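You operate a simulated robot arm through the tools that you are given. There is no shell and no other tool.

You run a simulated robot arm. Do the job below in one go: nothing can be reset, and whatever is moved stays where it is left.

JOB
The lay is slack: raise the tension to 3, crank back to 5 metres and wind on to 10.
Fine: back to 5 or just under; an even lay.

The check looks at the end state, three seconds after you hand in, the way a careful person would. Anything else that was tipped, shoved, dropped, spilled or broken makes it a failure.

ROBOT AND FRAMES
A 6-joint arm with a fingered hand, fixed in place. Base frame: the origin is on the floor under the middle of its stand, x ahead of it, y to its left, z up. Readings come in m, degrees, newtons and seconds.
It reaches about 1.346 m from its shoulder. Its first joint turns from -149.0 to 149.0 degrees. Payload 3.5 kg.
The tool frame sits at the grasp point between the pads (the TCP): z along the fingers, y along the line on which they close. The tips reach 0.026 m beyond it. The gripper opens to 0.132 m; its body begins 0.073 m behind the TCP. The gripper is a hand of 4 fingers: y runs from the thumb to the fingers, the wrist lies at [0, 0, -0.234] in the tool frame, and closing takes about 1.5 s.
Orientation is that of the tool frame in the base frame, as a unit quaternion [x, y, z, w]. With the fingers straight down and closing along the base's y, the tool's x points along the base's -x, its y along +y and its z along -z.

CONTROLS
- The arm moves only by the tool apply_moves. Its arguments are lists of equal length, an entry for each row: "linear": the shift along the tool's x, y, z in m, a list of three; "turn": the turn, a rotation vector about the tool's x, y, z in degrees, a list of three. In form: {"linear": [[tx, ty, tz], ...], "turn": [[ax, ay, az], ...]}. A call has 1 to 20 rows; each row is the pose to reach, as a shift and turn from the pose commanded when the call began, along the tool's axes at that moment. "gripper" is the opening, from 0 (shut) to 1 (fully open), set as the call begins (left out, the last holds). A row lasts 0.2 s, in which the tool goes at most 0.05 m and 8.6 degrees; a call with a longer step from one row to the next is refused whole, and so is a gripper value outside its range. Where a pose cannot be reached the arm comes as near as it can. A force on the tool above 40 N (or 10 N above the force at the start of the call, whichever is more), or a blocked arm, ends the call early, and 0.2 s more pass. Each finger travels about 0.108 m/s and halts on what it meets, pressing with about 29 N; the grip force reading is that of the motor and also rises with nothing between the fingers. The clock runs only during rows and for 0.2 s after the last one: add rows that repeat a pose to give the fingers time. The reply holds the time, the measured pose of the TCP, the force on the tool along the base axes, the opening and the grip force, in the units named above and with some noise, with the torque about the TCP (base axes, N m) and any sound that the robot's microphone picked up, and new pictures: "views" is both (left out), scene, wrist or none.
- Cameras (640 x 400 px; columns grow to the right, rows downward): "scene" is fixed at [0.2243, -0.5143, 1.3066]; the picture's right is [0.96, -0.28, 0.00], its down [-0.10, -0.36, -0.93] and it looks along [0.26, 0.89, -0.37] (base axes); focal length 359 px, centre (320, 200). "wrist" rides on the gripper at [0.068, 0.002, -0.097] in the tool frame; the picture's right is [-0.03, 1.00, 0.00], its down [-0.82, -0.02, -0.58] and it looks along [-0.58, -0.01, 0.82] (tool axes); focal length 270 px, centre (320, 200). There is no depth. A picture from a camera that has moved, and an enlarged one, comes with that camera's place and axes in the base frame and with its lens. The place of the scene camera against the robot may be out by one fixed shift of up to 0.018 m in any direction.
- slide_trunk(by): slides the trunk up (or, below 0, down) by that many m; the arm rides with it, the base frame stays. It gives what a move gives, with no picture.
- finger_targets(finger1, finger2, finger3, thumb_bend): sets how far each is bent, from 0 (flat) to 1 (curled in); at 0.3 the hand is open as for a grip, at 0.7 the pads meet at the TCP. One left out holds its place. A second passes; each finger stops where it meets its share of the squeeze, and holds until it gets a number again. A gripper value or a shape takes the hand back. It gives what a move gives, with no picture; readings hold the bend of each and the force on the fingers (four entries, about 0 where the hand has none), thumb and palm.
- hand_shape(shape): the hand has 4 fingers and takes this shape, open, in about a second: jaw (thumb against the fingers, like two jaws); tri (thumb and two fingers); tip (a fingertip pinch); poke (one finger out to press); point (the index stretched); flat (the hand flat); cup (the hand cupped); fist (a fist). The gripper value then closes the fingers along that shape, each until it touches; the sizes above hold for jaw. It gives what a move gives, with no picture.
- enlarge(camera, box): a new picture of the part [left, top, right, bottom] of that camera's present view, enlarged. The clock stands still meanwhile.
- finish_job(): hands the job in; it is judged then, once.

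Places have to be worked out from the pictures, the camera data and where the tool is seen. Open the gripper and draw the arm clear of the work before you hand the job in, unless the task says otherwise.

The tools are called after "Emit:" as name(argument=value, ...) on one line, values as JSON. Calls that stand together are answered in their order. apply_moves: Moves the arm, as the interface text tells. Its arguments: {"type":"object","properties":{"linear":{"type":"array"},"turn":{"type":"array"},"gripper":{"type":"number"},"views":{"type":"string","enum":["both","scene","wrist","none"]}},"required":["linear","turn"]} The other tools are called the same way: slide_trunk (by) moves the trunk up or down; hand_shape (shape) gives the hand a shape; finger_targets (finger1, finger2, finger3, thumb_bend) moves the fingers one by one; enlarge (camera, box) takes an enlarged picture of a part of a camera's view; finish_job () hands the job in.

At the start:

```text
clock: 0.0
ee_pos: [0.7761, 0.2202, 1.0574]
orientation: [0.0, 1.0, 0.0, 0.0]
ft_force: [-0.1, -0.2, -0.4]
wrist_torque: [-0.03, 0.05, 0.04]
width: 0.1318
gripper_force: 0.1
shape: jaw
bend: [0.3, 0.3, 0.3, 0.3]
finger forces: [0.0, 0.1, 0.0, 0.0, 0.0, 0.1]
trunk travel left (down, up): [-0.956, 0.014]
```

scene: 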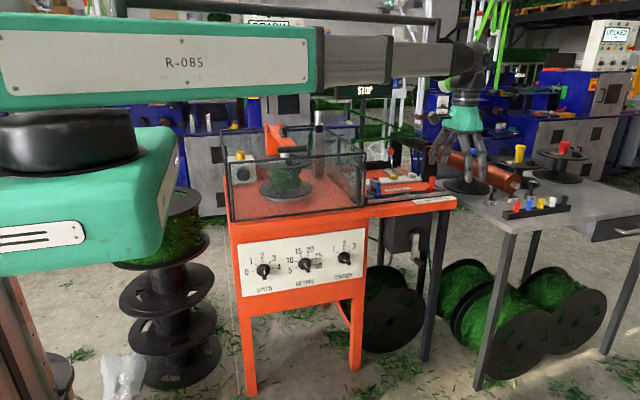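
wrist: 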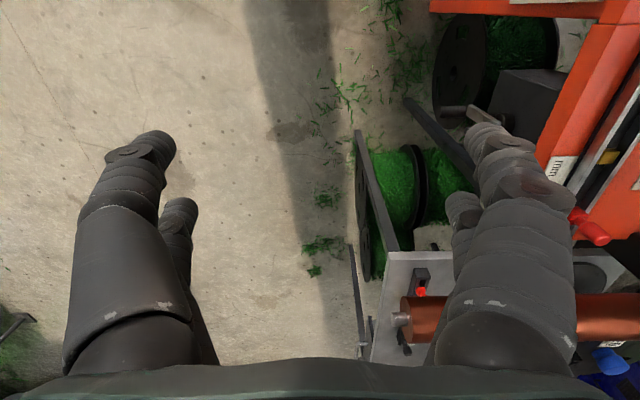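

I start by looking closely at the machine panel, the guard box, and the surroundings before moving anything.

Emit:
enlarge(camera="scene", box=[220, 220, 380, 320])

Emit:
enlarge(camera="scene", box=[220, 110, 380, 220])

Emit:
enlarge(camera="scene", box=[350, 140, 510, 240])

Emit:
enlarge(camera="scene", box=[480, 130, 640, 240])

Emit:
enlarge(camera="scene", box=[340, 200, 460, 280])

Emit:
enlarge(camera="scene", box=[200, 0, 440, 120])

Emit:
enlarge(camera="scene", box=[500, 0, 640, 100])

```text
4.00 times, centred on (300, 270) of scene
camera zoom: at [0.2243, -0.5143, 1.3066], right [0.96, -0.28, 0.0], down [-0.1, -0.36, -0.93], along [0.26, 0.89, -0.37], focal length 1436 px, centre (400, -80)
```

zoom: 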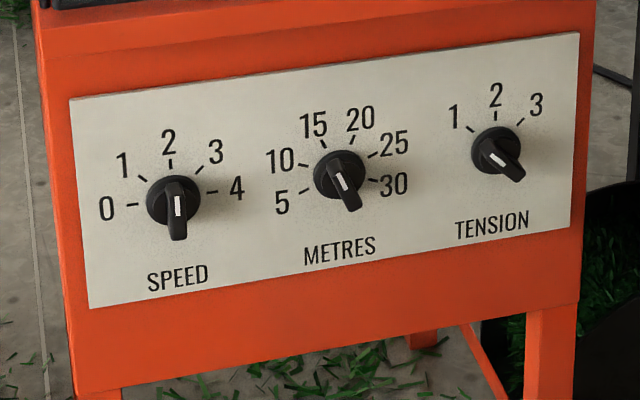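

```text
3.64 times, centred on (300, 165) of scene
camera zoom: at [0.2243, -0.5143, 1.3066], right [0.96, -0.28, 0.0], down [-0.1, -0.36, -0.93], along [0.26, 0.89, -0.37], focal length 1305 px, centre (393, 327)
```

zoom: 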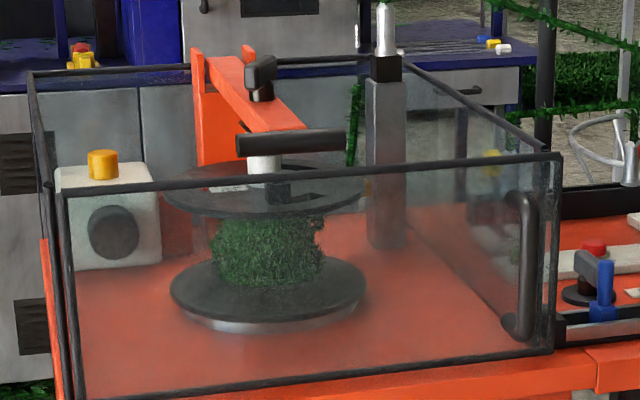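

```text
4.00 times, centred on (430, 190) of scene
camera zoom: at [0.2243, -0.5143, 1.3066], right [0.96, -0.28, 0.0], down [-0.1, -0.36, -0.93], along [0.26, 0.89, -0.37], focal length 1436 px, centre (-120, 240)
```

zoom: 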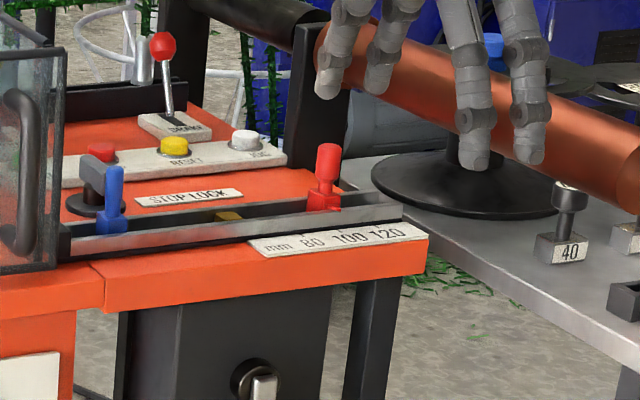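

```text
3.64 times, centred on (560, 185) of scene
camera zoom: at [0.2243, -0.5143, 1.3066], right [0.96, -0.28, 0.0], down [-0.1, -0.36, -0.93], along [0.26, 0.89, -0.37], focal length 1305 px, centre (-553, 254)
```

zoom: 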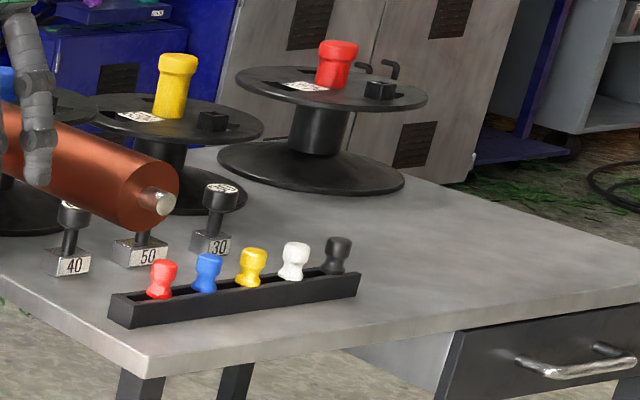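

```text
5.00 times, centred on (400, 240) of scene
camera zoom: at [0.2243, -0.5143, 1.3066], right [0.96, -0.28, 0.0], down [-0.1, -0.36, -0.93], along [0.26, 0.89, -0.37], focal length 1795 px, centre (-80, 0)
```

zoom: 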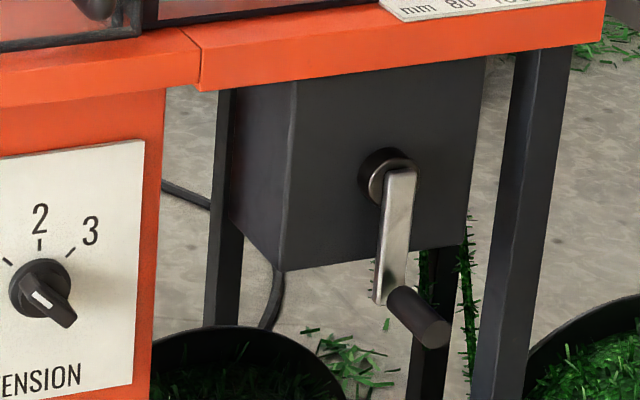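

```text
2.67 times, centred on (320, 60) of scene
camera zoom: at [0.2243, -0.5143, 1.3066], right [0.96, -0.28, 0.0], down [-0.1, -0.36, -0.93], along [0.26, 0.89, -0.37], focal length 957 px, centre (320, 573)
```

zoom: 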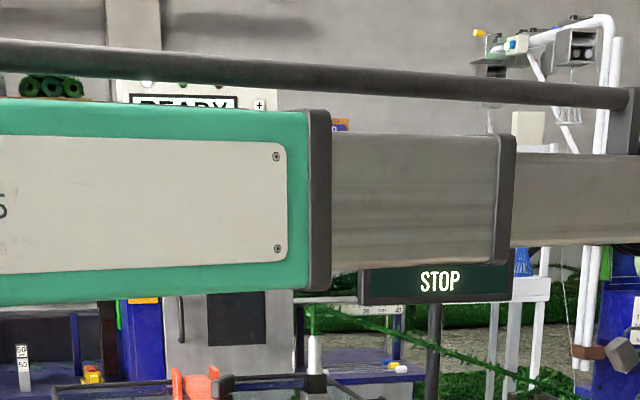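

```text
4.00 times, centred on (570, 50) of scene
camera zoom: at [0.2243, -0.5143, 1.3066], right [0.96, -0.28, 0.0], down [-0.1, -0.36, -0.93], along [0.26, 0.89, -0.37], focal length 1436 px, centre (-680, 800)
```

zoom: 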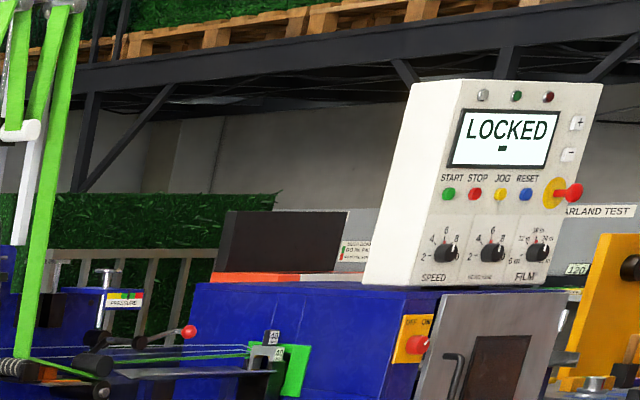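

The panel shows SPEED 2, METRES 15, TENSION 1 (marks judged from the white lines). The status display ("STOP") is hidden by my arm, so I'll draw the hand away from the machine a little and then lower the trunk to see it.

Emit:
apply_moves(linear=[[0.02, -0.03, 0], [0.05, -0.06, 0], [0.08, -0.09, 0], [0.1, -0.12, 0]], turn=[[0, 0, 0], [0, 0, 0], [0, 0, 0], [0, 0, 0]], views="scene")

Emit:
slide_trunk(by=-0.25)

Emit:
apply_moves(linear=[[0, 0, 0]], turn=[[0, 0, 0]], views="both")

```text
clock: 1.0
ee_pos: [0.6752, 0.1016, 1.0573]
orientation: [0.0, 1.0, 0.0, 0.0]
ft_force: [-0.3, 0.2, -0.3]
wrist_torque: [-0.01, 0.02, -0.03]
width: 0.1319
gripper_force: 0.1
shape: jaw
bend: [0.3, 0.3, 0.3, 0.3]
finger forces: [0.1, 0.0, 0.1, 0.1, 0.1, 0.0]
trunk travel left (down, up): [-0.956, 0.014]
```

scene: 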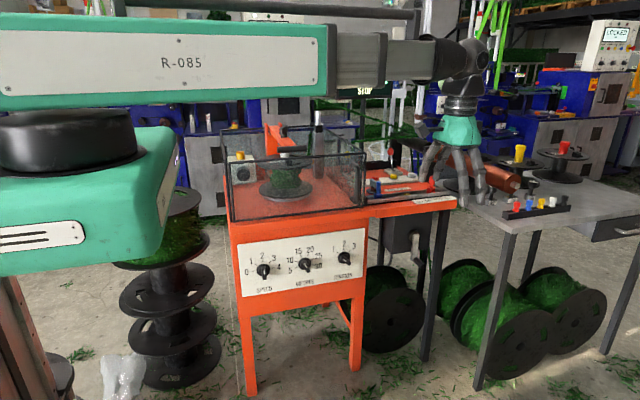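

```text
clock: 3.6
ee_pos: [0.6756, 0.1015, 0.8075]
orientation: [0.0, 1.0, 0.0, 0.001]
ft_force: [0.0, 0.5, 0.1]
wrist_torque: [0.01, 0.04, 0.02]
width: 0.132
gripper_force: 0.1
shape: jaw
bend: [0.3, 0.3, 0.3, 0.3]
finger forces: [0.0, 0.0, 0.0, 0.0, 0.0, 0.0]
trunk travel left (down, up): [-0.706, 0.264]
```

```text
clock: 4.0
ee_pos: [0.6764, 0.1029, 0.8062]
orientation: [0.0, 1.0, 0.0, 0.0]
ft_force: [-0.2, -0.3, 0.5]
wrist_torque: [0.0, 0.02, -0.02]
width: 0.132
gripper_force: 0.1
shape: jaw
bend: [0.3, 0.3, 0.3, 0.3]
finger forces: [0.0, 0.0, 0.0, 0.1, 0.0, 0.1]
trunk travel left (down, up): [-0.706, 0.264]
camera wrist: at [0.6066, 0.1043, 0.904], right [0.03, 1.0, 0.0], down [0.82, -0.02, 0.58], along [0.58, -0.01, -0.82], focal length 270 px, centre (320, 200)
```

scene: 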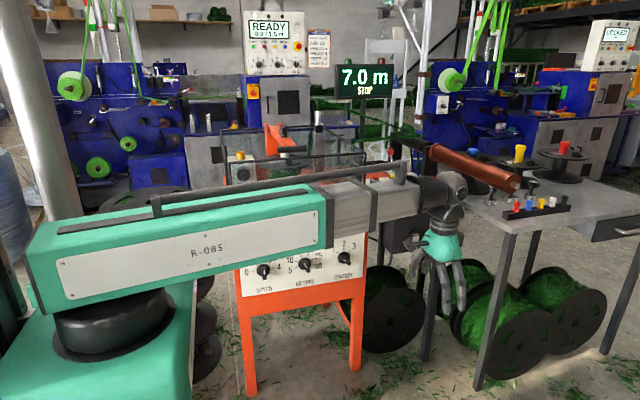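
wrist: 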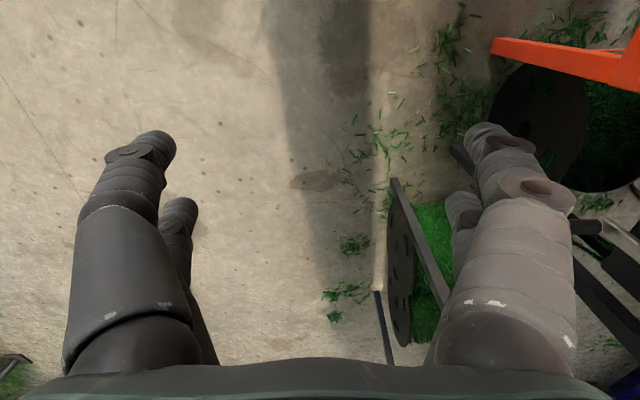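

The display now reads 7.0 m / STOP. I enlarge it, along with the signs around it.

Emit:
enlarge(camera="scene", box=[320, 50, 400, 100])

Emit:
enlarge(camera="scene", box=[230, 0, 350, 75])

Emit:
enlarge(camera="scene", box=[220, 110, 420, 200])

Emit:
enlarge(camera="scene", box=[360, 150, 440, 200])

```text
8.00 times, centred on (360, 75) of scene
camera zoom: at [0.2243, -0.5143, 1.3066], right [0.96, -0.28, 0.0], down [-0.1, -0.36, -0.93], along [0.26, 0.89, -0.37], focal length 2871 px, centre (0, 1200)
```

zoom: 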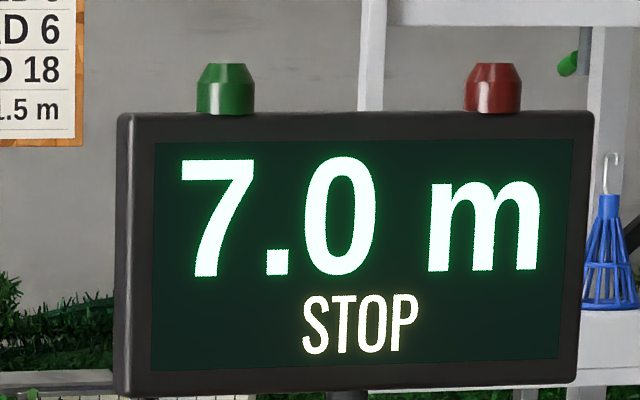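

```text
5.33 times, centred on (290, 38) of scene
camera zoom: at [0.2243, -0.5143, 1.3066], right [0.96, -0.28, 0.0], down [-0.1, -0.36, -0.93], along [0.26, 0.89, -0.37], focal length 1914 px, centre (480, 1067)
```

zoom: 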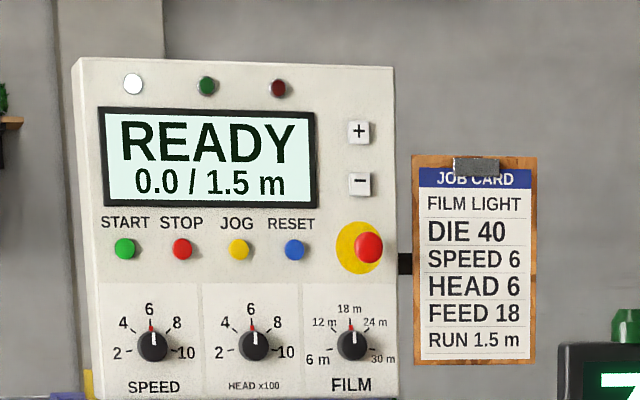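

```text
3.20 times, centred on (320, 155) of scene
camera zoom: at [0.2243, -0.5143, 1.3066], right [0.96, -0.28, 0.0], down [-0.1, -0.36, -0.93], along [0.26, 0.89, -0.37], focal length 1149 px, centre (320, 344)
```

zoom: 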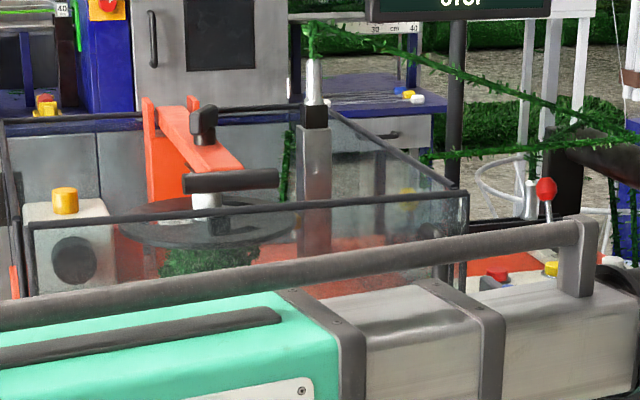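

```text
8.00 times, centred on (400, 175) of scene
camera zoom: at [0.2243, -0.5143, 1.3066], right [0.96, -0.28, 0.0], down [-0.1, -0.36, -0.93], along [0.26, 0.89, -0.37], focal length 2871 px, centre (-320, 400)
```

zoom: 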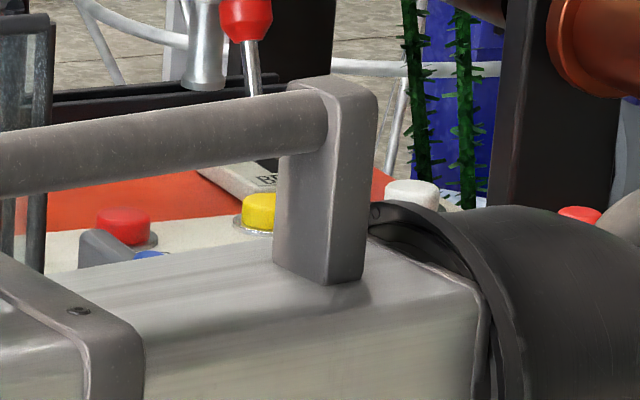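

The counter stands at 7.0 m, STOP, so cranking back about 2 m is needed. I turn the hand to point at the machine (tool z toward +y, camera on top) and raise it to survey the control plate.

Emit:
apply_moves(linear=[[-0.004, 0.004, -0.02], [-0.008, 0.008, -0.04], [-0.012, 0.012, -0.06], [-0.016, 0.016, -0.08], [-0.02, 0.02, -0.1], [-0.024, 0.024, -0.12], [-0.028, 0.028, -0.14], [-0.032, 0.032, -0.16], [-0.036, 0.036, -0.18], [-0.04, 0.04, -0.2], [-0.044, 0.044, -0.22], [-0.048, 0.048, -0.24], [-0.05, 0.05, -0.26], [-0.05, 0.05, -0.28]], turn=[[-4.949, 4.949, 4.949], [-9.898, 9.898, 9.898], [-14.847, 14.847, 14.847], [-19.796, 19.796, 19.796], [-24.745, 24.745, 24.745], [-29.694, 29.694, 29.694], [-34.643, 34.643, 34.643], [-39.592, 39.592, 39.592], [-44.541, 44.541, 44.541], [-49.49, 49.49, 49.49], [-54.439, 54.439, 54.439], [-59.388, 59.388, 59.388], [-64.337, 64.337, 64.337], [-69.282, 69.282, 69.282]], views="both")

```text
clock: 7.0
ee_pos: [0.7271, 0.151, 1.0412]
orientation: [0.501, 0.497, 0.501, -0.5]
ft_force: [-0.4, 0.3, 1.2]
wrist_torque: [0.0, 0.02, 0.03]
width: 0.1318
gripper_force: 0.0
shape: jaw
bend: [0.3, 0.3, 0.3, 0.3]
finger forces: [0.0, 0.0, 0.0, 0.1, 0.0, 0.0]
out of reach, approached as far as the arm can: row 1, 2, 3, 4, 5, 6, 7, 8, 9, 10, 11, 12, 13, 14
trunk travel left (down, up): [-0.706, 0.264]
camera wrist: at [0.7271, 0.0552, 1.1096], right [1.0, 0.0, -0.03], down [-0.02, -0.58, -0.82], along [-0.01, 0.82, -0.57], focal length 270 px, centre (320, 200)
```

scene: 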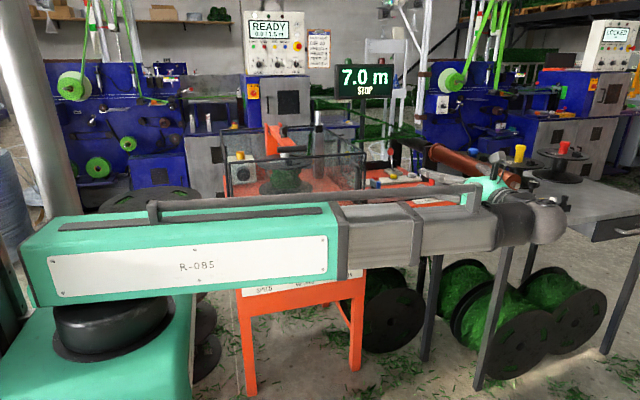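
wrist: 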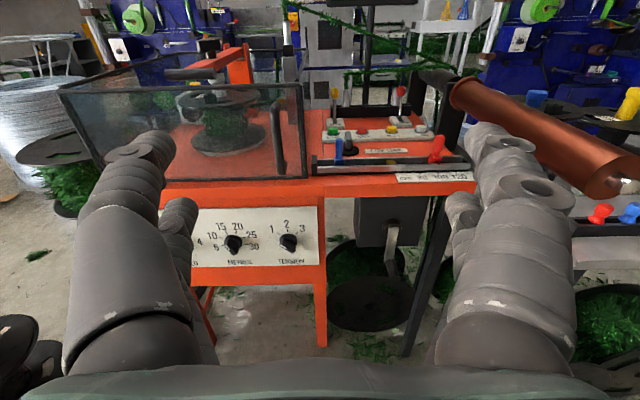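

Tool now points at the machine; the requested height wasn't reached (the arm seems to get its height only from the trunk). I enlarge the wrist view of the control plate and knobs.

Emit:
enlarge(camera="wrist", box=[300, 80, 480, 190])

Emit:
enlarge(camera="wrist", box=[190, 200, 330, 280])

Emit:
enlarge(camera="wrist", box=[320, 185, 460, 285])

Emit:
enlarge(camera="scene", box=[350, 140, 470, 210])

Emit:
enlarge(camera="wrist", box=[60, 30, 320, 190])

```text
3.56 times, centred on (390, 135) of wrist
camera zoom: at [0.7271, 0.0552, 1.1096], right [1.0, 0.0, -0.03], down [-0.02, -0.58, -0.82], along [-0.01, 0.82, -0.57], focal length 961 px, centre (71, 431)
```

zoom: 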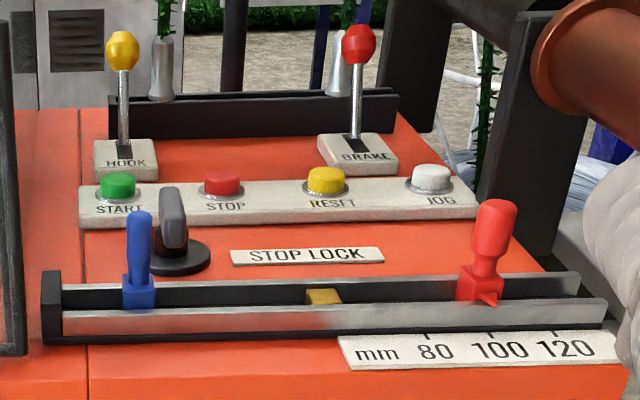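

```text
4.57 times, centred on (260, 240) of wrist
camera zoom: at [0.7271, 0.0552, 1.1096], right [1.0, 0.0, -0.03], down [-0.02, -0.58, -0.82], along [-0.01, 0.82, -0.57], focal length 1236 px, centre (594, 17)
```

zoom: 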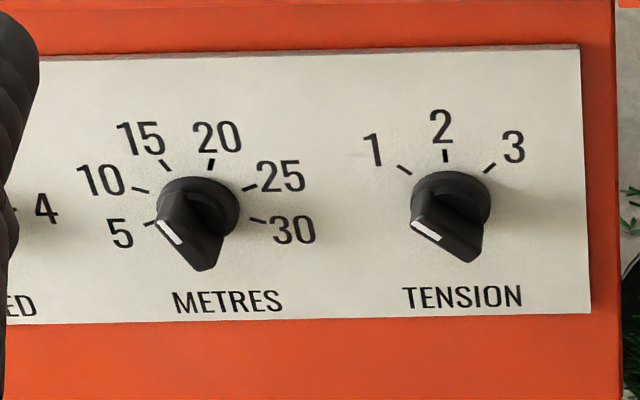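

```text
4.00 times, centred on (390, 235) of wrist
camera zoom: at [0.7271, 0.0552, 1.1096], right [1.0, 0.0, -0.03], down [-0.02, -0.58, -0.82], along [-0.01, 0.82, -0.57], focal length 1081 px, centre (40, 60)
```

zoom: 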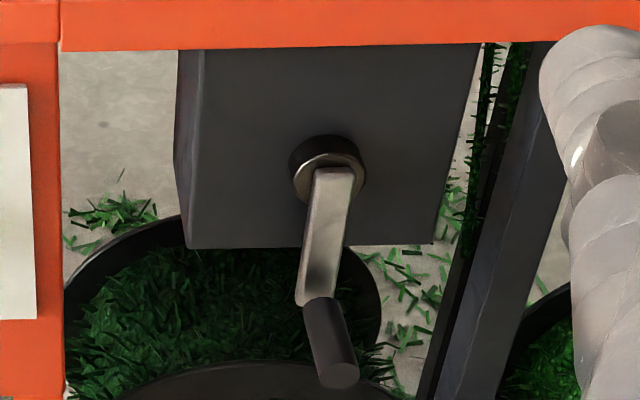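

```text
5.33 times, centred on (410, 175) of scene
camera zoom: at [0.2243, -0.5143, 1.3066], right [0.96, -0.28, 0.0], down [-0.1, -0.36, -0.93], along [0.26, 0.89, -0.37], focal length 1914 px, centre (-160, 333)
```

zoom: 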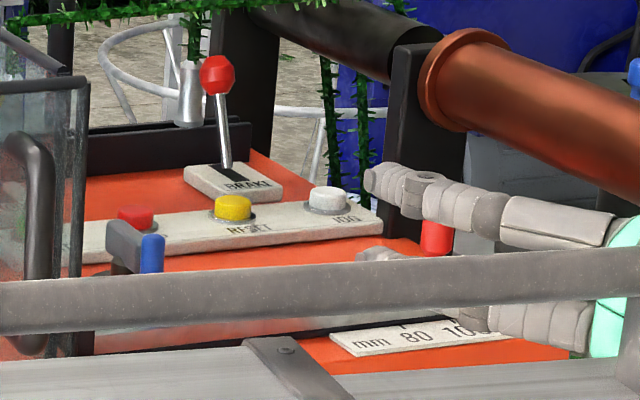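

```text
2.46 times, centred on (190, 110) of wrist
camera zoom: at [0.7271, 0.0552, 1.1096], right [1.0, 0.0, -0.03], down [-0.02, -0.58, -0.82], along [-0.01, 0.82, -0.57], focal length 665 px, centre (640, 422)
```

zoom: 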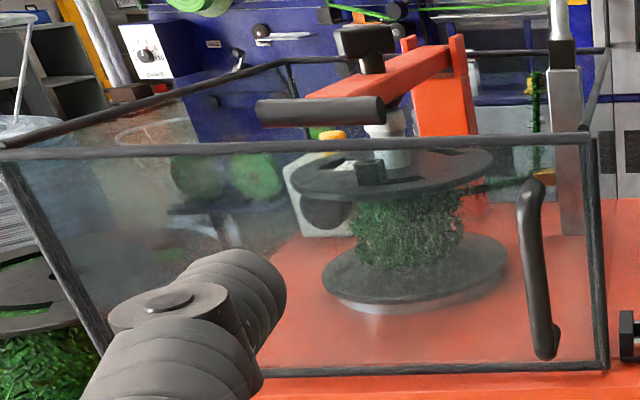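

The plate now reads clearly: START green, STOP red, RESET yellow, JOG white, HOOK and BRAKE levers; TENSION at 1 and METRES at 15. Next I test whether the arm can change height by itself (tool x = up), using small moves in free space.

Emit:
apply_moves(linear=[[0.02, 0, 0], [0.04, 0, 0]], turn=[[0, 0, 0], [0, 0, 0]], views="none")

Emit:
apply_moves(linear=[[0, 0, 0], [0, 0, 0]], turn=[[0, 6, 0], [0, 12, 0]], views="none")

```text
clock: 7.6
ee_pos: [0.7265, 0.1501, 1.0415]
orientation: [-0.499, -0.5, -0.5, 0.501]
ft_force: [-0.1, -0.8, 0.4]
wrist_torque: [0.0, 0.0, 0.01]
width: 0.1318
gripper_force: 0.0
shape: jaw
bend: [0.3, 0.3, 0.3, 0.3]
finger forces: [0.0, 0.0, 0.1, 0.0, 0.0, 0.0]
out of reach, approached as far as the arm can: row 1, 2
trunk travel left (down, up): [-0.706, 0.264]
```

```text
clock: 8.2
ee_pos: [0.7265, 0.151, 1.0885]
orientation: [0.445, 0.445, 0.55, -0.549]
ft_force: [-1.1, -0.1, -0.3]
wrist_torque: [-0.02, -0.02, 0.0]
width: 0.1318
gripper_force: 0.0
shape: jaw
bend: [0.3, 0.3, 0.3, 0.3]
finger forces: [0.0, 0.0, 0.0, 0.0, 0.1, 0.0]
out of reach, approached as far as the arm can: row 1, 2
trunk travel left (down, up): [-0.706, 0.264]
```

Confirmed: the arm moves only in a level plane, and height comes from the trunk or from pitching the wrist. I level the hand again and line it up in x with the TENSION knob (about x 0.61), well in front of the panel, then lower the trunk.

Emit:
apply_moves(linear=[[0, 0, 0], [0, 0, 0]], turn=[[0, -6, 0], [0, -12, 0]], views="none")

Emit:
apply_moves(linear=[[0, -0.04, 0], [0, -0.08, 0.02], [0, -0.117, 0.03]], turn=[[0, 0, 0], [0, 0, 0], [0, 0, 0]], views="none")

Emit:
slide_trunk(by=-0.36)

Emit:
apply_moves(linear=[[0, 0, 0]], turn=[[0, 0, 0]], views="both")

```text
clock: 8.8
ee_pos: [0.7265, 0.1516, 1.0397]
orientation: [0.501, 0.499, 0.501, -0.499]
ft_force: [-0.5, 0.0, 0.4]
wrist_torque: [-0.01, 0.01, 0.01]
width: 0.1316
gripper_force: 0.0
shape: jaw
bend: [0.3, 0.3, 0.3, 0.3]
finger forces: [0.0, 0.0, 0.0, 0.0, 0.1, 0.0]
out of reach, approached as far as the arm can: row 1, 2
trunk travel left (down, up): [-0.706, 0.264]
```

```text
clock: 9.6
ee_pos: [0.6082, 0.1804, 1.0422]
orientation: [0.501, 0.5, 0.5, -0.499]
ft_force: [0.3, -1.2, 0.2]
wrist_torque: [0.01, 0.04, 0.02]
width: 0.1319
gripper_force: 0.0
shape: jaw
bend: [0.3, 0.3, 0.3, 0.3]
finger forces: [0.0, 0.0, 0.0, 0.0, 0.1, 0.0]
trunk travel left (down, up): [-0.706, 0.264]
```

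```text
clock: 13.1
ee_pos: [0.6088, 0.1798, 0.6806]
orientation: [0.5, 0.501, 0.499, -0.5]
ft_force: [-0.6, 0.4, 0.4]
wrist_torque: [-0.01, 0.0, 0.01]
width: 0.132
gripper_force: 0.0
shape: jaw
bend: [0.3, 0.3, 0.3, 0.3]
finger forces: [0.0, 0.0, 0.1, 0.0, 0.0, 0.0]
trunk travel left (down, up): [-0.346, 0.624]
```

```text
clock: 13.5
ee_pos: [0.6094, 0.1803, 0.6806]
orientation: [0.501, 0.499, 0.501, -0.499]
ft_force: [0.7, 0.3, -0.2]
wrist_torque: [-0.03, -0.01, -0.01]
width: 0.1318
gripper_force: 0.1
shape: jaw
bend: [0.3, 0.3, 0.3, 0.3]
finger forces: [0.0, 0.0, 0.0, 0.0, 0.0, 0.2]
trunk travel left (down, up): [-0.346, 0.624]
camera wrist: at [0.6094, 0.0843, 0.7494], right [1.0, 0.0, -0.03], down [-0.02, -0.58, -0.82], along [-0.01, 0.82, -0.58], focal length 270 px, centre (320, 200)
```

scene: 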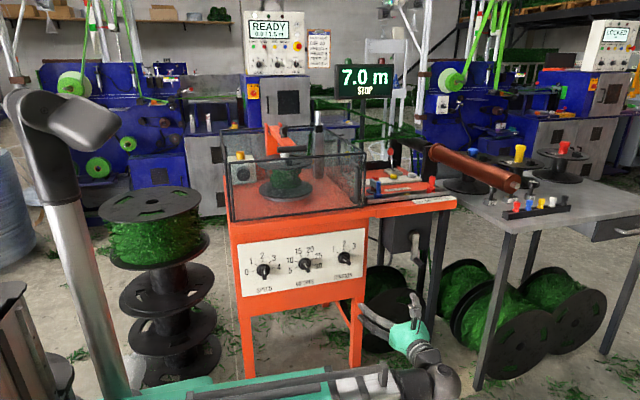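
wrist: 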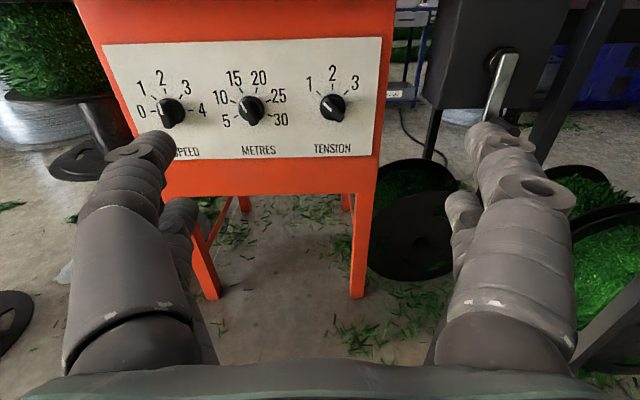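

The scene view is now wide open and the panel is straight ahead. I enlarge the knobs in the wrist view to fix their places.

Emit:
enlarge(camera="wrist", box=[280, 60, 400, 135])

Emit:
enlarge(camera="wrist", box=[100, 60, 300, 170])

Emit:
enlarge(camera="scene", box=[230, 230, 390, 310])

Emit:
enlarge(camera="wrist", box=[420, 0, 560, 130])

```text
5.33 times, centred on (340, 98) of wrist
camera zoom: at [0.6094, 0.0843, 0.7494], right [1.0, 0.0, -0.03], down [-0.02, -0.58, -0.82], along [-0.01, 0.82, -0.58], focal length 1442 px, centre (213, 747)
```

zoom: 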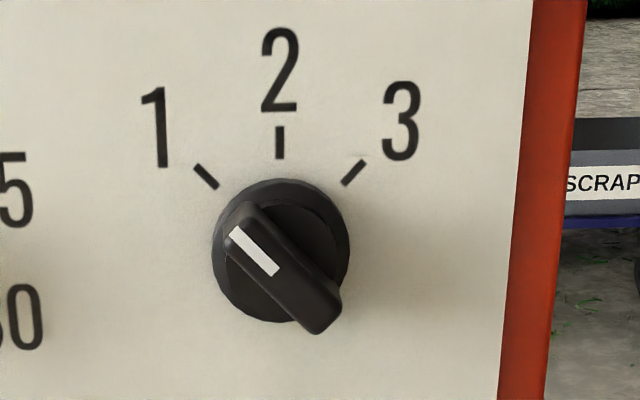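

```text
3.20 times, centred on (200, 115) of wrist
camera zoom: at [0.6094, 0.0843, 0.7494], right [1.0, 0.0, -0.03], down [-0.02, -0.58, -0.82], along [-0.01, 0.82, -0.58], focal length 865 px, centre (704, 472)
```

zoom: 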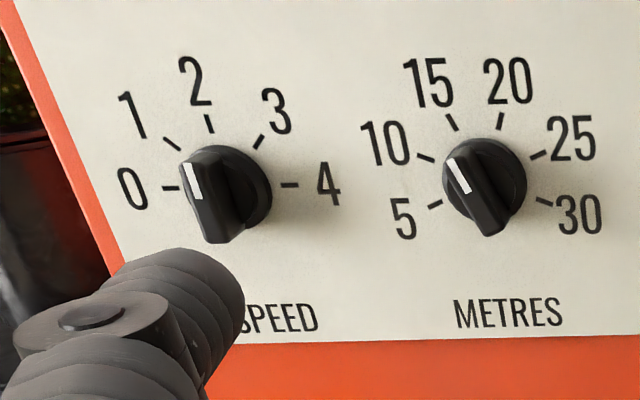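

```text
4.00 times, centred on (310, 270) of scene
camera zoom: at [0.2243, -0.5143, 1.3066], right [0.96, -0.28, 0.0], down [-0.1, -0.36, -0.93], along [0.26, 0.89, -0.37], focal length 1436 px, centre (360, -80)
```

zoom: 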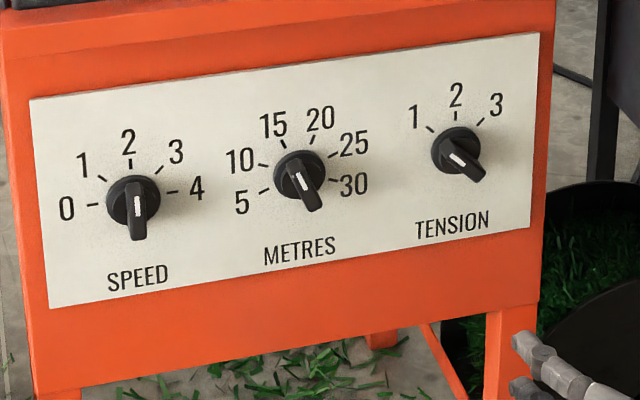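

```text
3.08 times, centred on (490, 65) of wrist
camera zoom: at [0.6094, 0.0843, 0.7494], right [1.0, 0.0, -0.03], down [-0.02, -0.58, -0.82], along [-0.01, 0.82, -0.58], focal length 832 px, centre (-203, 615)
```

zoom: 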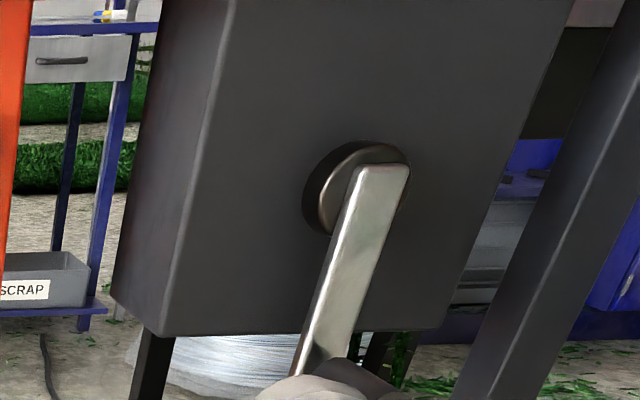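

Triangulating from the two wrist views puts the TENSION knob at about [0.632, 0.585, 0.605], with ticks 45° apart and the panel face square to −y. I lower the trunk to that height, move closer and roll the hand −45° so the jaw closes across the pointer bar.

Emit:
slide_trunk(by=-0.0755)

Emit:
apply_moves(linear=[[0, 0.01, 0.04], [0, 0.023, 0.08], [0, 0.023, 0.12], [0, 0.023, 0.16], [0, 0.023, 0.2], [0, 0.023, 0.23]], turn=[[0, 0, -7.5], [0, 0, -15], [0, 0, -22.5], [0, 0, -30], [0, 0, -37.5], [0, 0, -45]], gripper=0.6, views="both")

```text
clock: 14.6
ee_pos: [0.6092, 0.1797, 0.6047]
orientation: [0.5, 0.5, 0.5, -0.5]
ft_force: [0.8, 0.9, -0.2]
wrist_torque: [-0.02, 0.02, 0.0]
width: 0.132
gripper_force: 0.0
shape: jaw
bend: [0.3, 0.3, 0.3, 0.3]
finger forces: [0.0, 0.1, 0.0, 0.0, 0.0, 0.1]
trunk travel left (down, up): [-0.27, 0.7]
```

```text
clock: 16.0
ee_pos: [0.6324, 0.4103, 0.6052]
orientation: [0.27, 0.653, 0.654, -0.269]
ft_force: [0.4, 0.0, 0.3]
wrist_torque: [0.01, 0.01, 0.01]
width: 0.0797
gripper_force: 0.1
shape: jaw
bend: [0.71, 0.71, 0.71, 0.7]
finger forces: [0.0, 0.0, 0.1, 0.0, 0.0, 0.0]
trunk travel left (down, up): [-0.27, 0.7]
camera wrist: at [0.584, 0.3146, 0.655], right [0.72, 0.0, 0.69], down [0.56, -0.58, -0.59], along [0.4, 0.82, -0.42], focal length 270 px, centre (320, 200)
```

scene: 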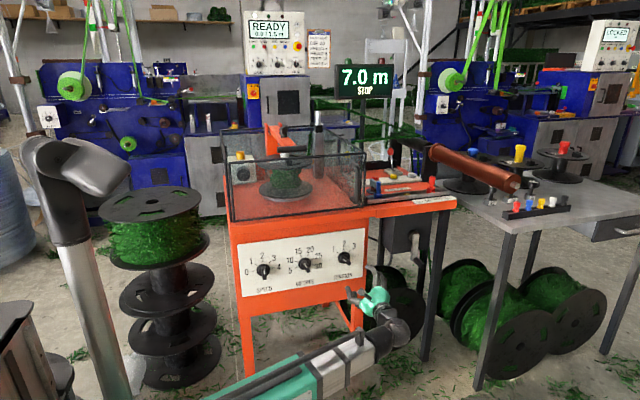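
wrist: 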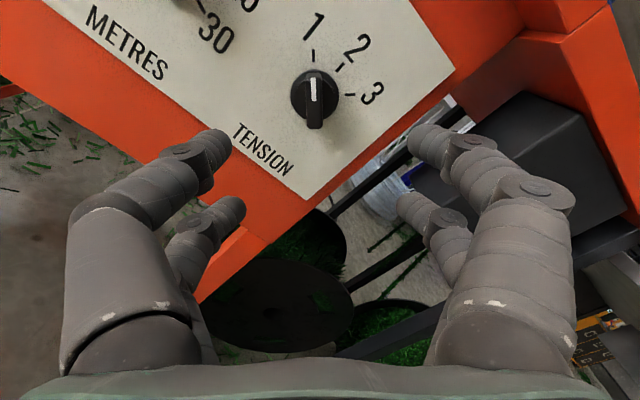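

The hand is rolled and the bar looks aligned with the jaw. I enlarge the wrist view to measure the remaining offset of the bar from the tool axis.

Emit:
enlarge(camera="wrist", box=[270, 60, 370, 140])

Emit:
enlarge(camera="scene", box=[310, 230, 430, 350])

```text
5.00 times, centred on (320, 100) of wrist
camera zoom: at [0.584, 0.3146, 0.655], right [0.72, 0.0, 0.69], down [0.56, -0.58, -0.59], along [0.4, 0.82, -0.42], focal length 1351 px, centre (320, 700)
```

zoom: 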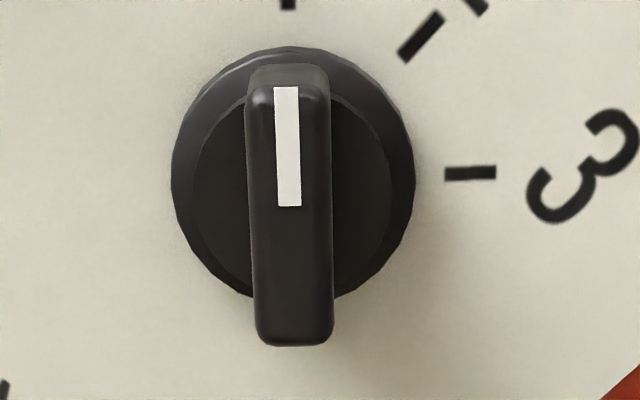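

```text
3.33 times, centred on (370, 290) of scene
camera zoom: at [0.2243, -0.5143, 1.3066], right [0.96, -0.28, 0.0], down [-0.1, -0.36, -0.93], along [0.26, 0.89, -0.37], focal length 1196 px, centre (153, -100)
```

zoom: 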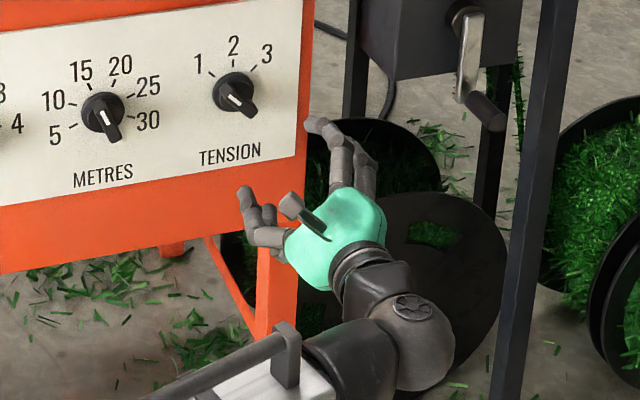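

The knob axis sits about 5 mm to the left and 2 mm below the tool axis. I correct this with the trunk and a small x shift, then advance until the fingertips straddle the bar just short of the disc.

Emit:
slide_trunk(by=-0.002)

Emit:
apply_moves(linear=[[0.004, -0.004, 0.03], [0.004, -0.004, 0.06], [0.004, -0.004, 0.09], [0.004, -0.004, 0.115], [0.004, -0.004, 0.135]], turn=[[0, 0, 0], [0, 0, 0], [0, 0, 0], [0, 0, 0], [0, 0, 0]], views="both")

```text
clock: 16.5
ee_pos: [0.6322, 0.4107, 0.604]
orientation: [0.271, 0.653, 0.654, -0.271]
ft_force: [-0.5, 0.4, 0.4]
wrist_torque: [-0.02, -0.02, 0.0]
width: 0.0795
gripper_force: 0.0
shape: jaw
bend: [0.71, 0.71, 0.71, 0.7]
finger forces: [0.0, 0.0, 0.1, 0.1, 0.0, 0.1]
trunk travel left (down, up): [-0.268, 0.702]
```

```text
clock: 17.7
ee_pos: [0.6278, 0.5455, 0.6034]
orientation: [0.271, 0.653, 0.654, -0.27]
ft_force: [-0.4, -0.7, 0.8]
wrist_torque: [0.0, -0.02, 0.03]
width: 0.0796
gripper_force: 0.0
shape: jaw
bend: [0.71, 0.71, 0.71, 0.7]
finger forces: [0.1, 0.0, 0.0, 0.0, 0.1, 0.0]
trunk travel left (down, up): [-0.268, 0.702]
camera wrist: at [0.5788, 0.4495, 0.6531], right [0.72, 0.0, 0.69], down [0.56, -0.58, -0.59], along [0.4, 0.82, -0.42], focal length 270 px, centre (320, 200)
```

scene: 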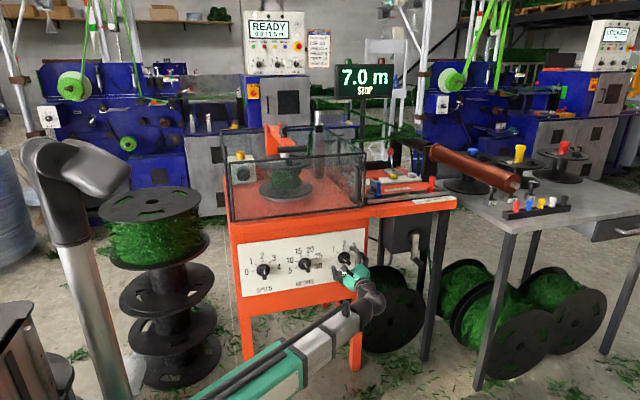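
wrist: 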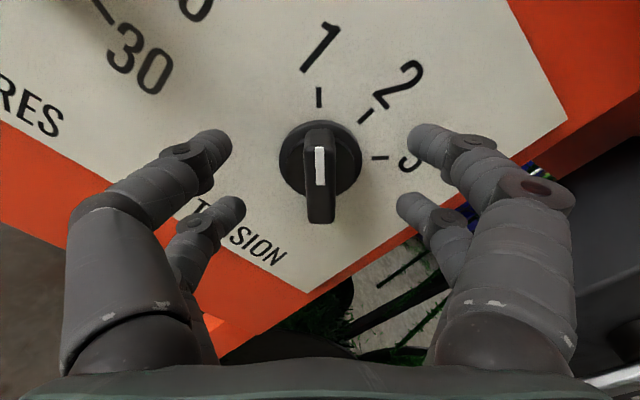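

The bar sits centred between the two pairs of digits. I go 3 mm deeper and close the jaw on it.

Emit:
apply_moves(linear=[[0, 0, 0.003]], turn=[[0, 0, 0]], views="none")

Emit:
apply_moves(linear=[[0, 0, 0], [0, 0, 0], [0, 0, 0], [0, 0, 0], [0, 0, 0], [0, 0, 0]], turn=[[0, 0, 0], [0, 0, 0], [0, 0, 0], [0, 0, 0], [0, 0, 0], [0, 0, 0]], gripper=0.0, views="both")

```text
clock: 18.1
ee_pos: [0.6262, 0.5484, 0.6036]
orientation: [0.271, 0.652, 0.654, -0.27]
ft_force: [-0.3, 0.9, -0.2]
wrist_torque: [0.02, -0.03, 0.03]
width: 0.0797
gripper_force: 0.0
shape: jaw
bend: [0.71, 0.71, 0.71, 0.7]
finger forces: [0.1, 0.0, 0.1, 0.0, 0.1, 0.0]
trunk travel left (down, up): [-0.268, 0.702]
```

```text
clock: 19.5
ee_pos: [0.6269, 0.5492, 0.6032]
orientation: [0.27, 0.653, 0.654, -0.271]
ft_force: [0.4, 8.6, 0.7]
wrist_torque: [0.02, -0.02, 0.04]
width: 0.009
gripper_force: 29.4
shape: jaw
bend: [0.72, 0.72, 0.71, 0.7]
finger forces: [25.8, 25.6, 25.3, 0.0, 25.8, 0.0]
trunk travel left (down, up): [-0.268, 0.702]
camera wrist: at [0.5785, 0.4525, 0.653], right [0.72, 0.0, 0.69], down [0.56, -0.58, -0.59], along [0.4, 0.82, -0.42], focal length 270 px, centre (320, 200)
```

scene: 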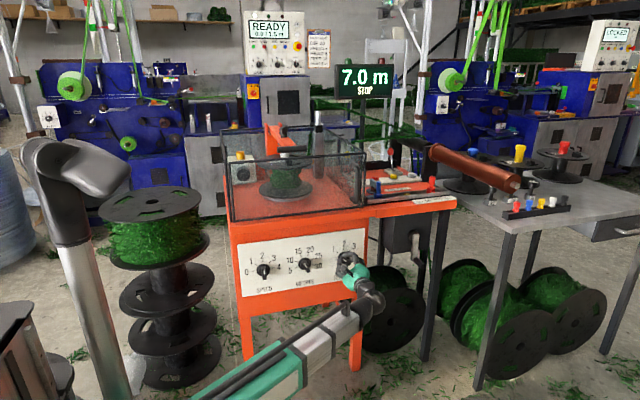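
wrist: 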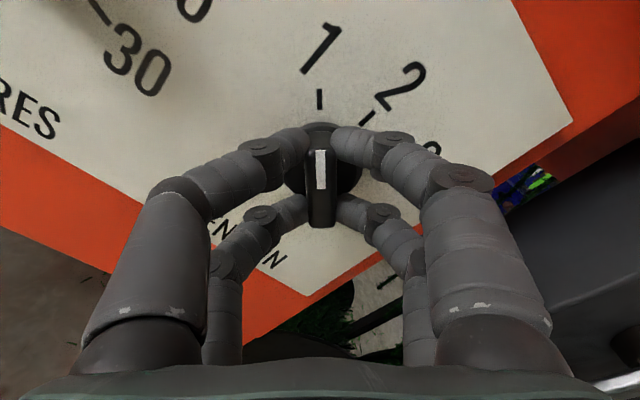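

The bar is gripped firmly. Now I roll the hand +90° clockwise to bring the pointer from 1 to 3.

Emit:
apply_moves(linear=[[0, 0, 0], [0, 0, 0], [0, 0, 0], [0, 0, 0], [0, 0, 0], [0, 0, 0], [0, 0, 0], [0, 0, 0], [0, 0, 0], [0, 0, 0], [0, 0, 0], [0, 0, 0], [0, 0, 0]], turn=[[0, 0, 7.5], [0, 0, 15], [0, 0, 22.5], [0, 0, 30], [0, 0, 37.5], [0, 0, 45], [0, 0, 52.5], [0, 0, 60], [0, 0, 67.5], [0, 0, 75], [0, 0, 82.5], [0, 0, 90], [0, 0, 90]], views="both")

```text
clock: 21.8
ee_pos: [0.6302, 0.5489, 0.6042]
orientation: [-0.614, -0.346, -0.354, 0.615]
ft_force: [6.0, 6.0, 8.9]
wrist_torque: [0.07, -0.03, -0.05]
width: 0.008
gripper_force: 29.1
shape: jaw
bend: [0.71, 0.71, 0.71, 0.7]
finger forces: [27.4, 27.3, 28.3, 0.1, 26.9, 0.1]
trunk travel left (down, up): [-0.268, 0.702]
stopped in row 11: the force on the tool passed its limit at 40 N (the readings are from after the stop); the commanded pose is now the measured one
camera wrist: at [0.6647, 0.4517, 0.6622], right [0.85, -0.01, -0.53], down [-0.44, -0.57, -0.7], along [-0.3, 0.82, -0.48], focal length 270 px, centre (320, 200)
```

scene: 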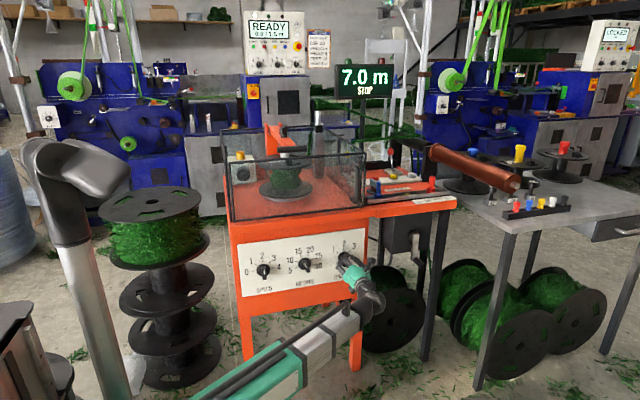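
wrist: 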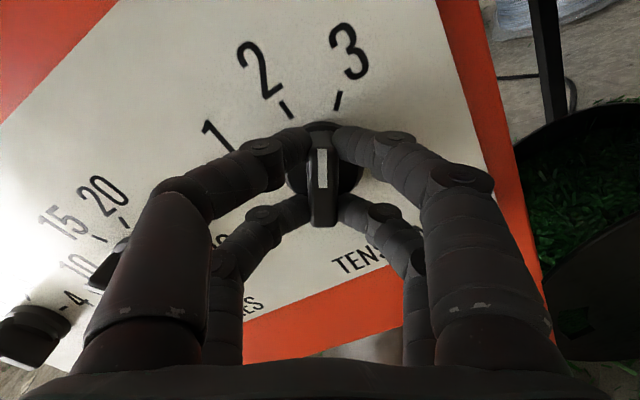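

The pointer has moved to about 31°, and the move stopped on side force from a slight axis offset. The commanded pose has reset, so I continue the remaining ~14° in small steps.

Emit:
apply_moves(linear=[[0, 0, 0], [0, 0, 0], [0, 0, 0], [0, 0, 0], [0, 0, 0]], turn=[[0, 0, 3], [0, 0, 6], [0, 0, 9], [0, 0, 12], [0, 0, 14]], views="wrist")

```text
clock: 23.0
ee_pos: [0.6327, 0.5489, 0.6054]
orientation: [0.653, 0.268, 0.278, -0.652]
ft_force: [18.9, 13.4, 12.0]
wrist_torque: [0.16, -0.07, -0.28]
width: 0.0081
gripper_force: 29.4
shape: jaw
bend: [0.71, 0.71, 0.71, 0.7]
finger forces: [28.1, 28.0, 26.9, 0.1, 25.1, 0.0]
trunk travel left (down, up): [-0.268, 0.702]
camera wrist: at [0.678, 0.4514, 0.6514], right [0.69, -0.01, -0.72], down [-0.59, -0.57, -0.57], along [-0.41, 0.82, -0.4], focal length 270 px, centre (320, 200)
```

wrist: 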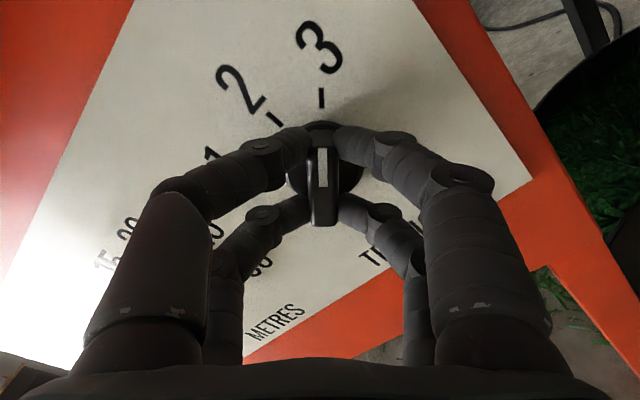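

The pointer lines up with 3. I open the jaw and back straight off, then check the knob.

Emit:
apply_moves(linear=[[0, 0, 0], [0, 0, 0], [0, 0, 0], [0, 0, 0]], turn=[[0, 0, 0], [0, 0, 0], [0, 0, 0], [0, 0, 0]], gripper=0.6, views="none")

Emit:
apply_moves(linear=[[0, 0, -0.03], [0, 0, -0.07], [0, 0, -0.11], [0, 0, -0.14]], turn=[[0, 0, 0], [0, 0, 0], [0, 0, 0], [0, 0, 0]], views="both")

Emit:
enlarge(camera="scene", box=[230, 220, 390, 320])

Emit:
enlarge(camera="wrist", box=[240, 40, 400, 140])

```text
clock: 24.0
ee_pos: [0.6304, 0.5476, 0.6045]
orientation: [0.652, 0.27, 0.276, -0.652]
ft_force: [0.4, 0.1, -0.8]
wrist_torque: [-0.02, -0.01, -0.01]
width: 0.0784
gripper_force: 0.0
shape: jaw
bend: [0.71, 0.71, 0.71, 0.7]
finger forces: [0.0, 0.0, 0.0, 0.0, 0.0, 0.0]
trunk travel left (down, up): [-0.268, 0.702]
```

```text
clock: 25.0
ee_pos: [0.6284, 0.4076, 0.6043]
orientation: [0.652, 0.27, 0.277, -0.652]
ft_force: [0.0, 0.8, 0.3]
wrist_torque: [-0.01, -0.02, -0.01]
width: 0.0788
gripper_force: 0.1
shape: jaw
bend: [0.71, 0.71, 0.71, 0.7]
finger forces: [0.0, 0.0, 0.0, 0.1, 0.1, 0.0]
trunk travel left (down, up): [-0.268, 0.702]
camera wrist: at [0.6754, 0.3116, 0.6513], right [0.69, 0.0, -0.72], down [-0.59, -0.57, -0.57], along [-0.41, 0.82, -0.4], focal length 270 px, centre (320, 200)
```

scene: 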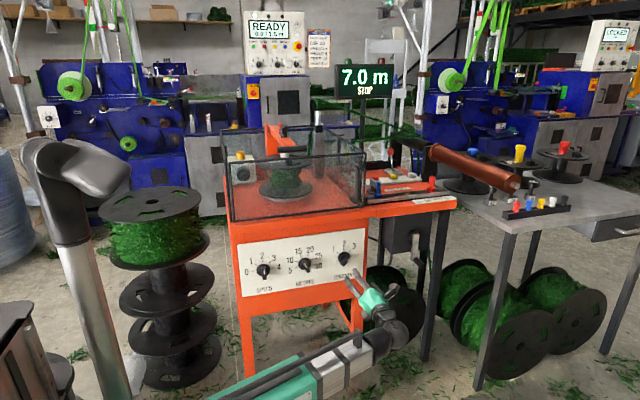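
wrist: 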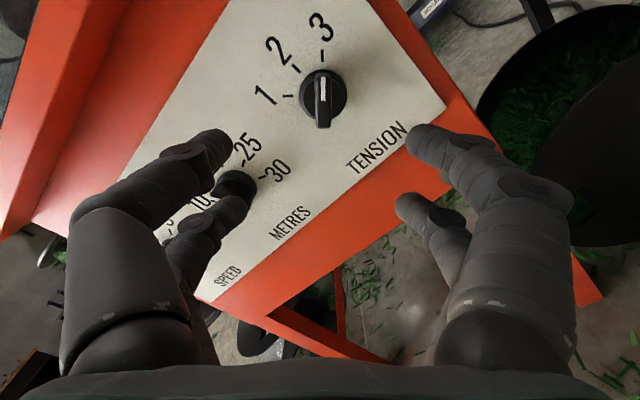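

```text
4.00 times, centred on (310, 270) of scene
camera zoom: at [0.2243, -0.5143, 1.3066], right [0.96, -0.28, 0.0], down [-0.1, -0.36, -0.93], along [0.26, 0.89, -0.37], focal length 1436 px, centre (360, -80)
```

zoom: 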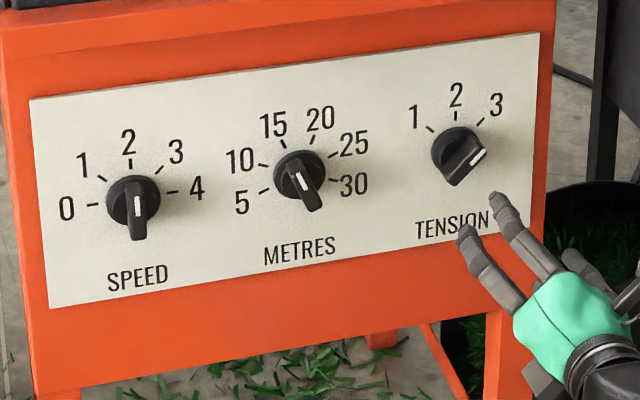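

```text
4.00 times, centred on (320, 90) of wrist
camera zoom: at [0.6754, 0.3116, 0.6513], right [0.69, 0.0, -0.72], down [-0.59, -0.57, -0.57], along [-0.41, 0.82, -0.4], focal length 1081 px, centre (320, 640)
```

zoom: 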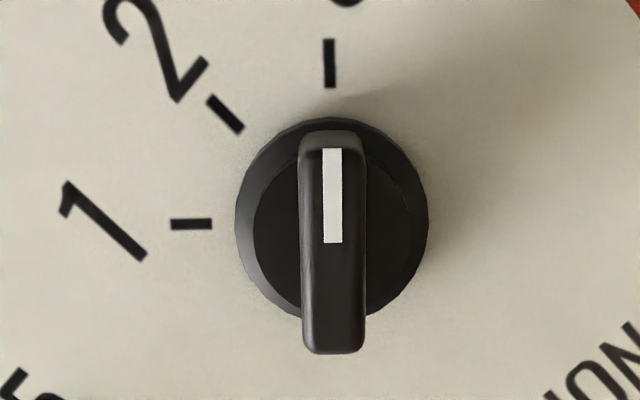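

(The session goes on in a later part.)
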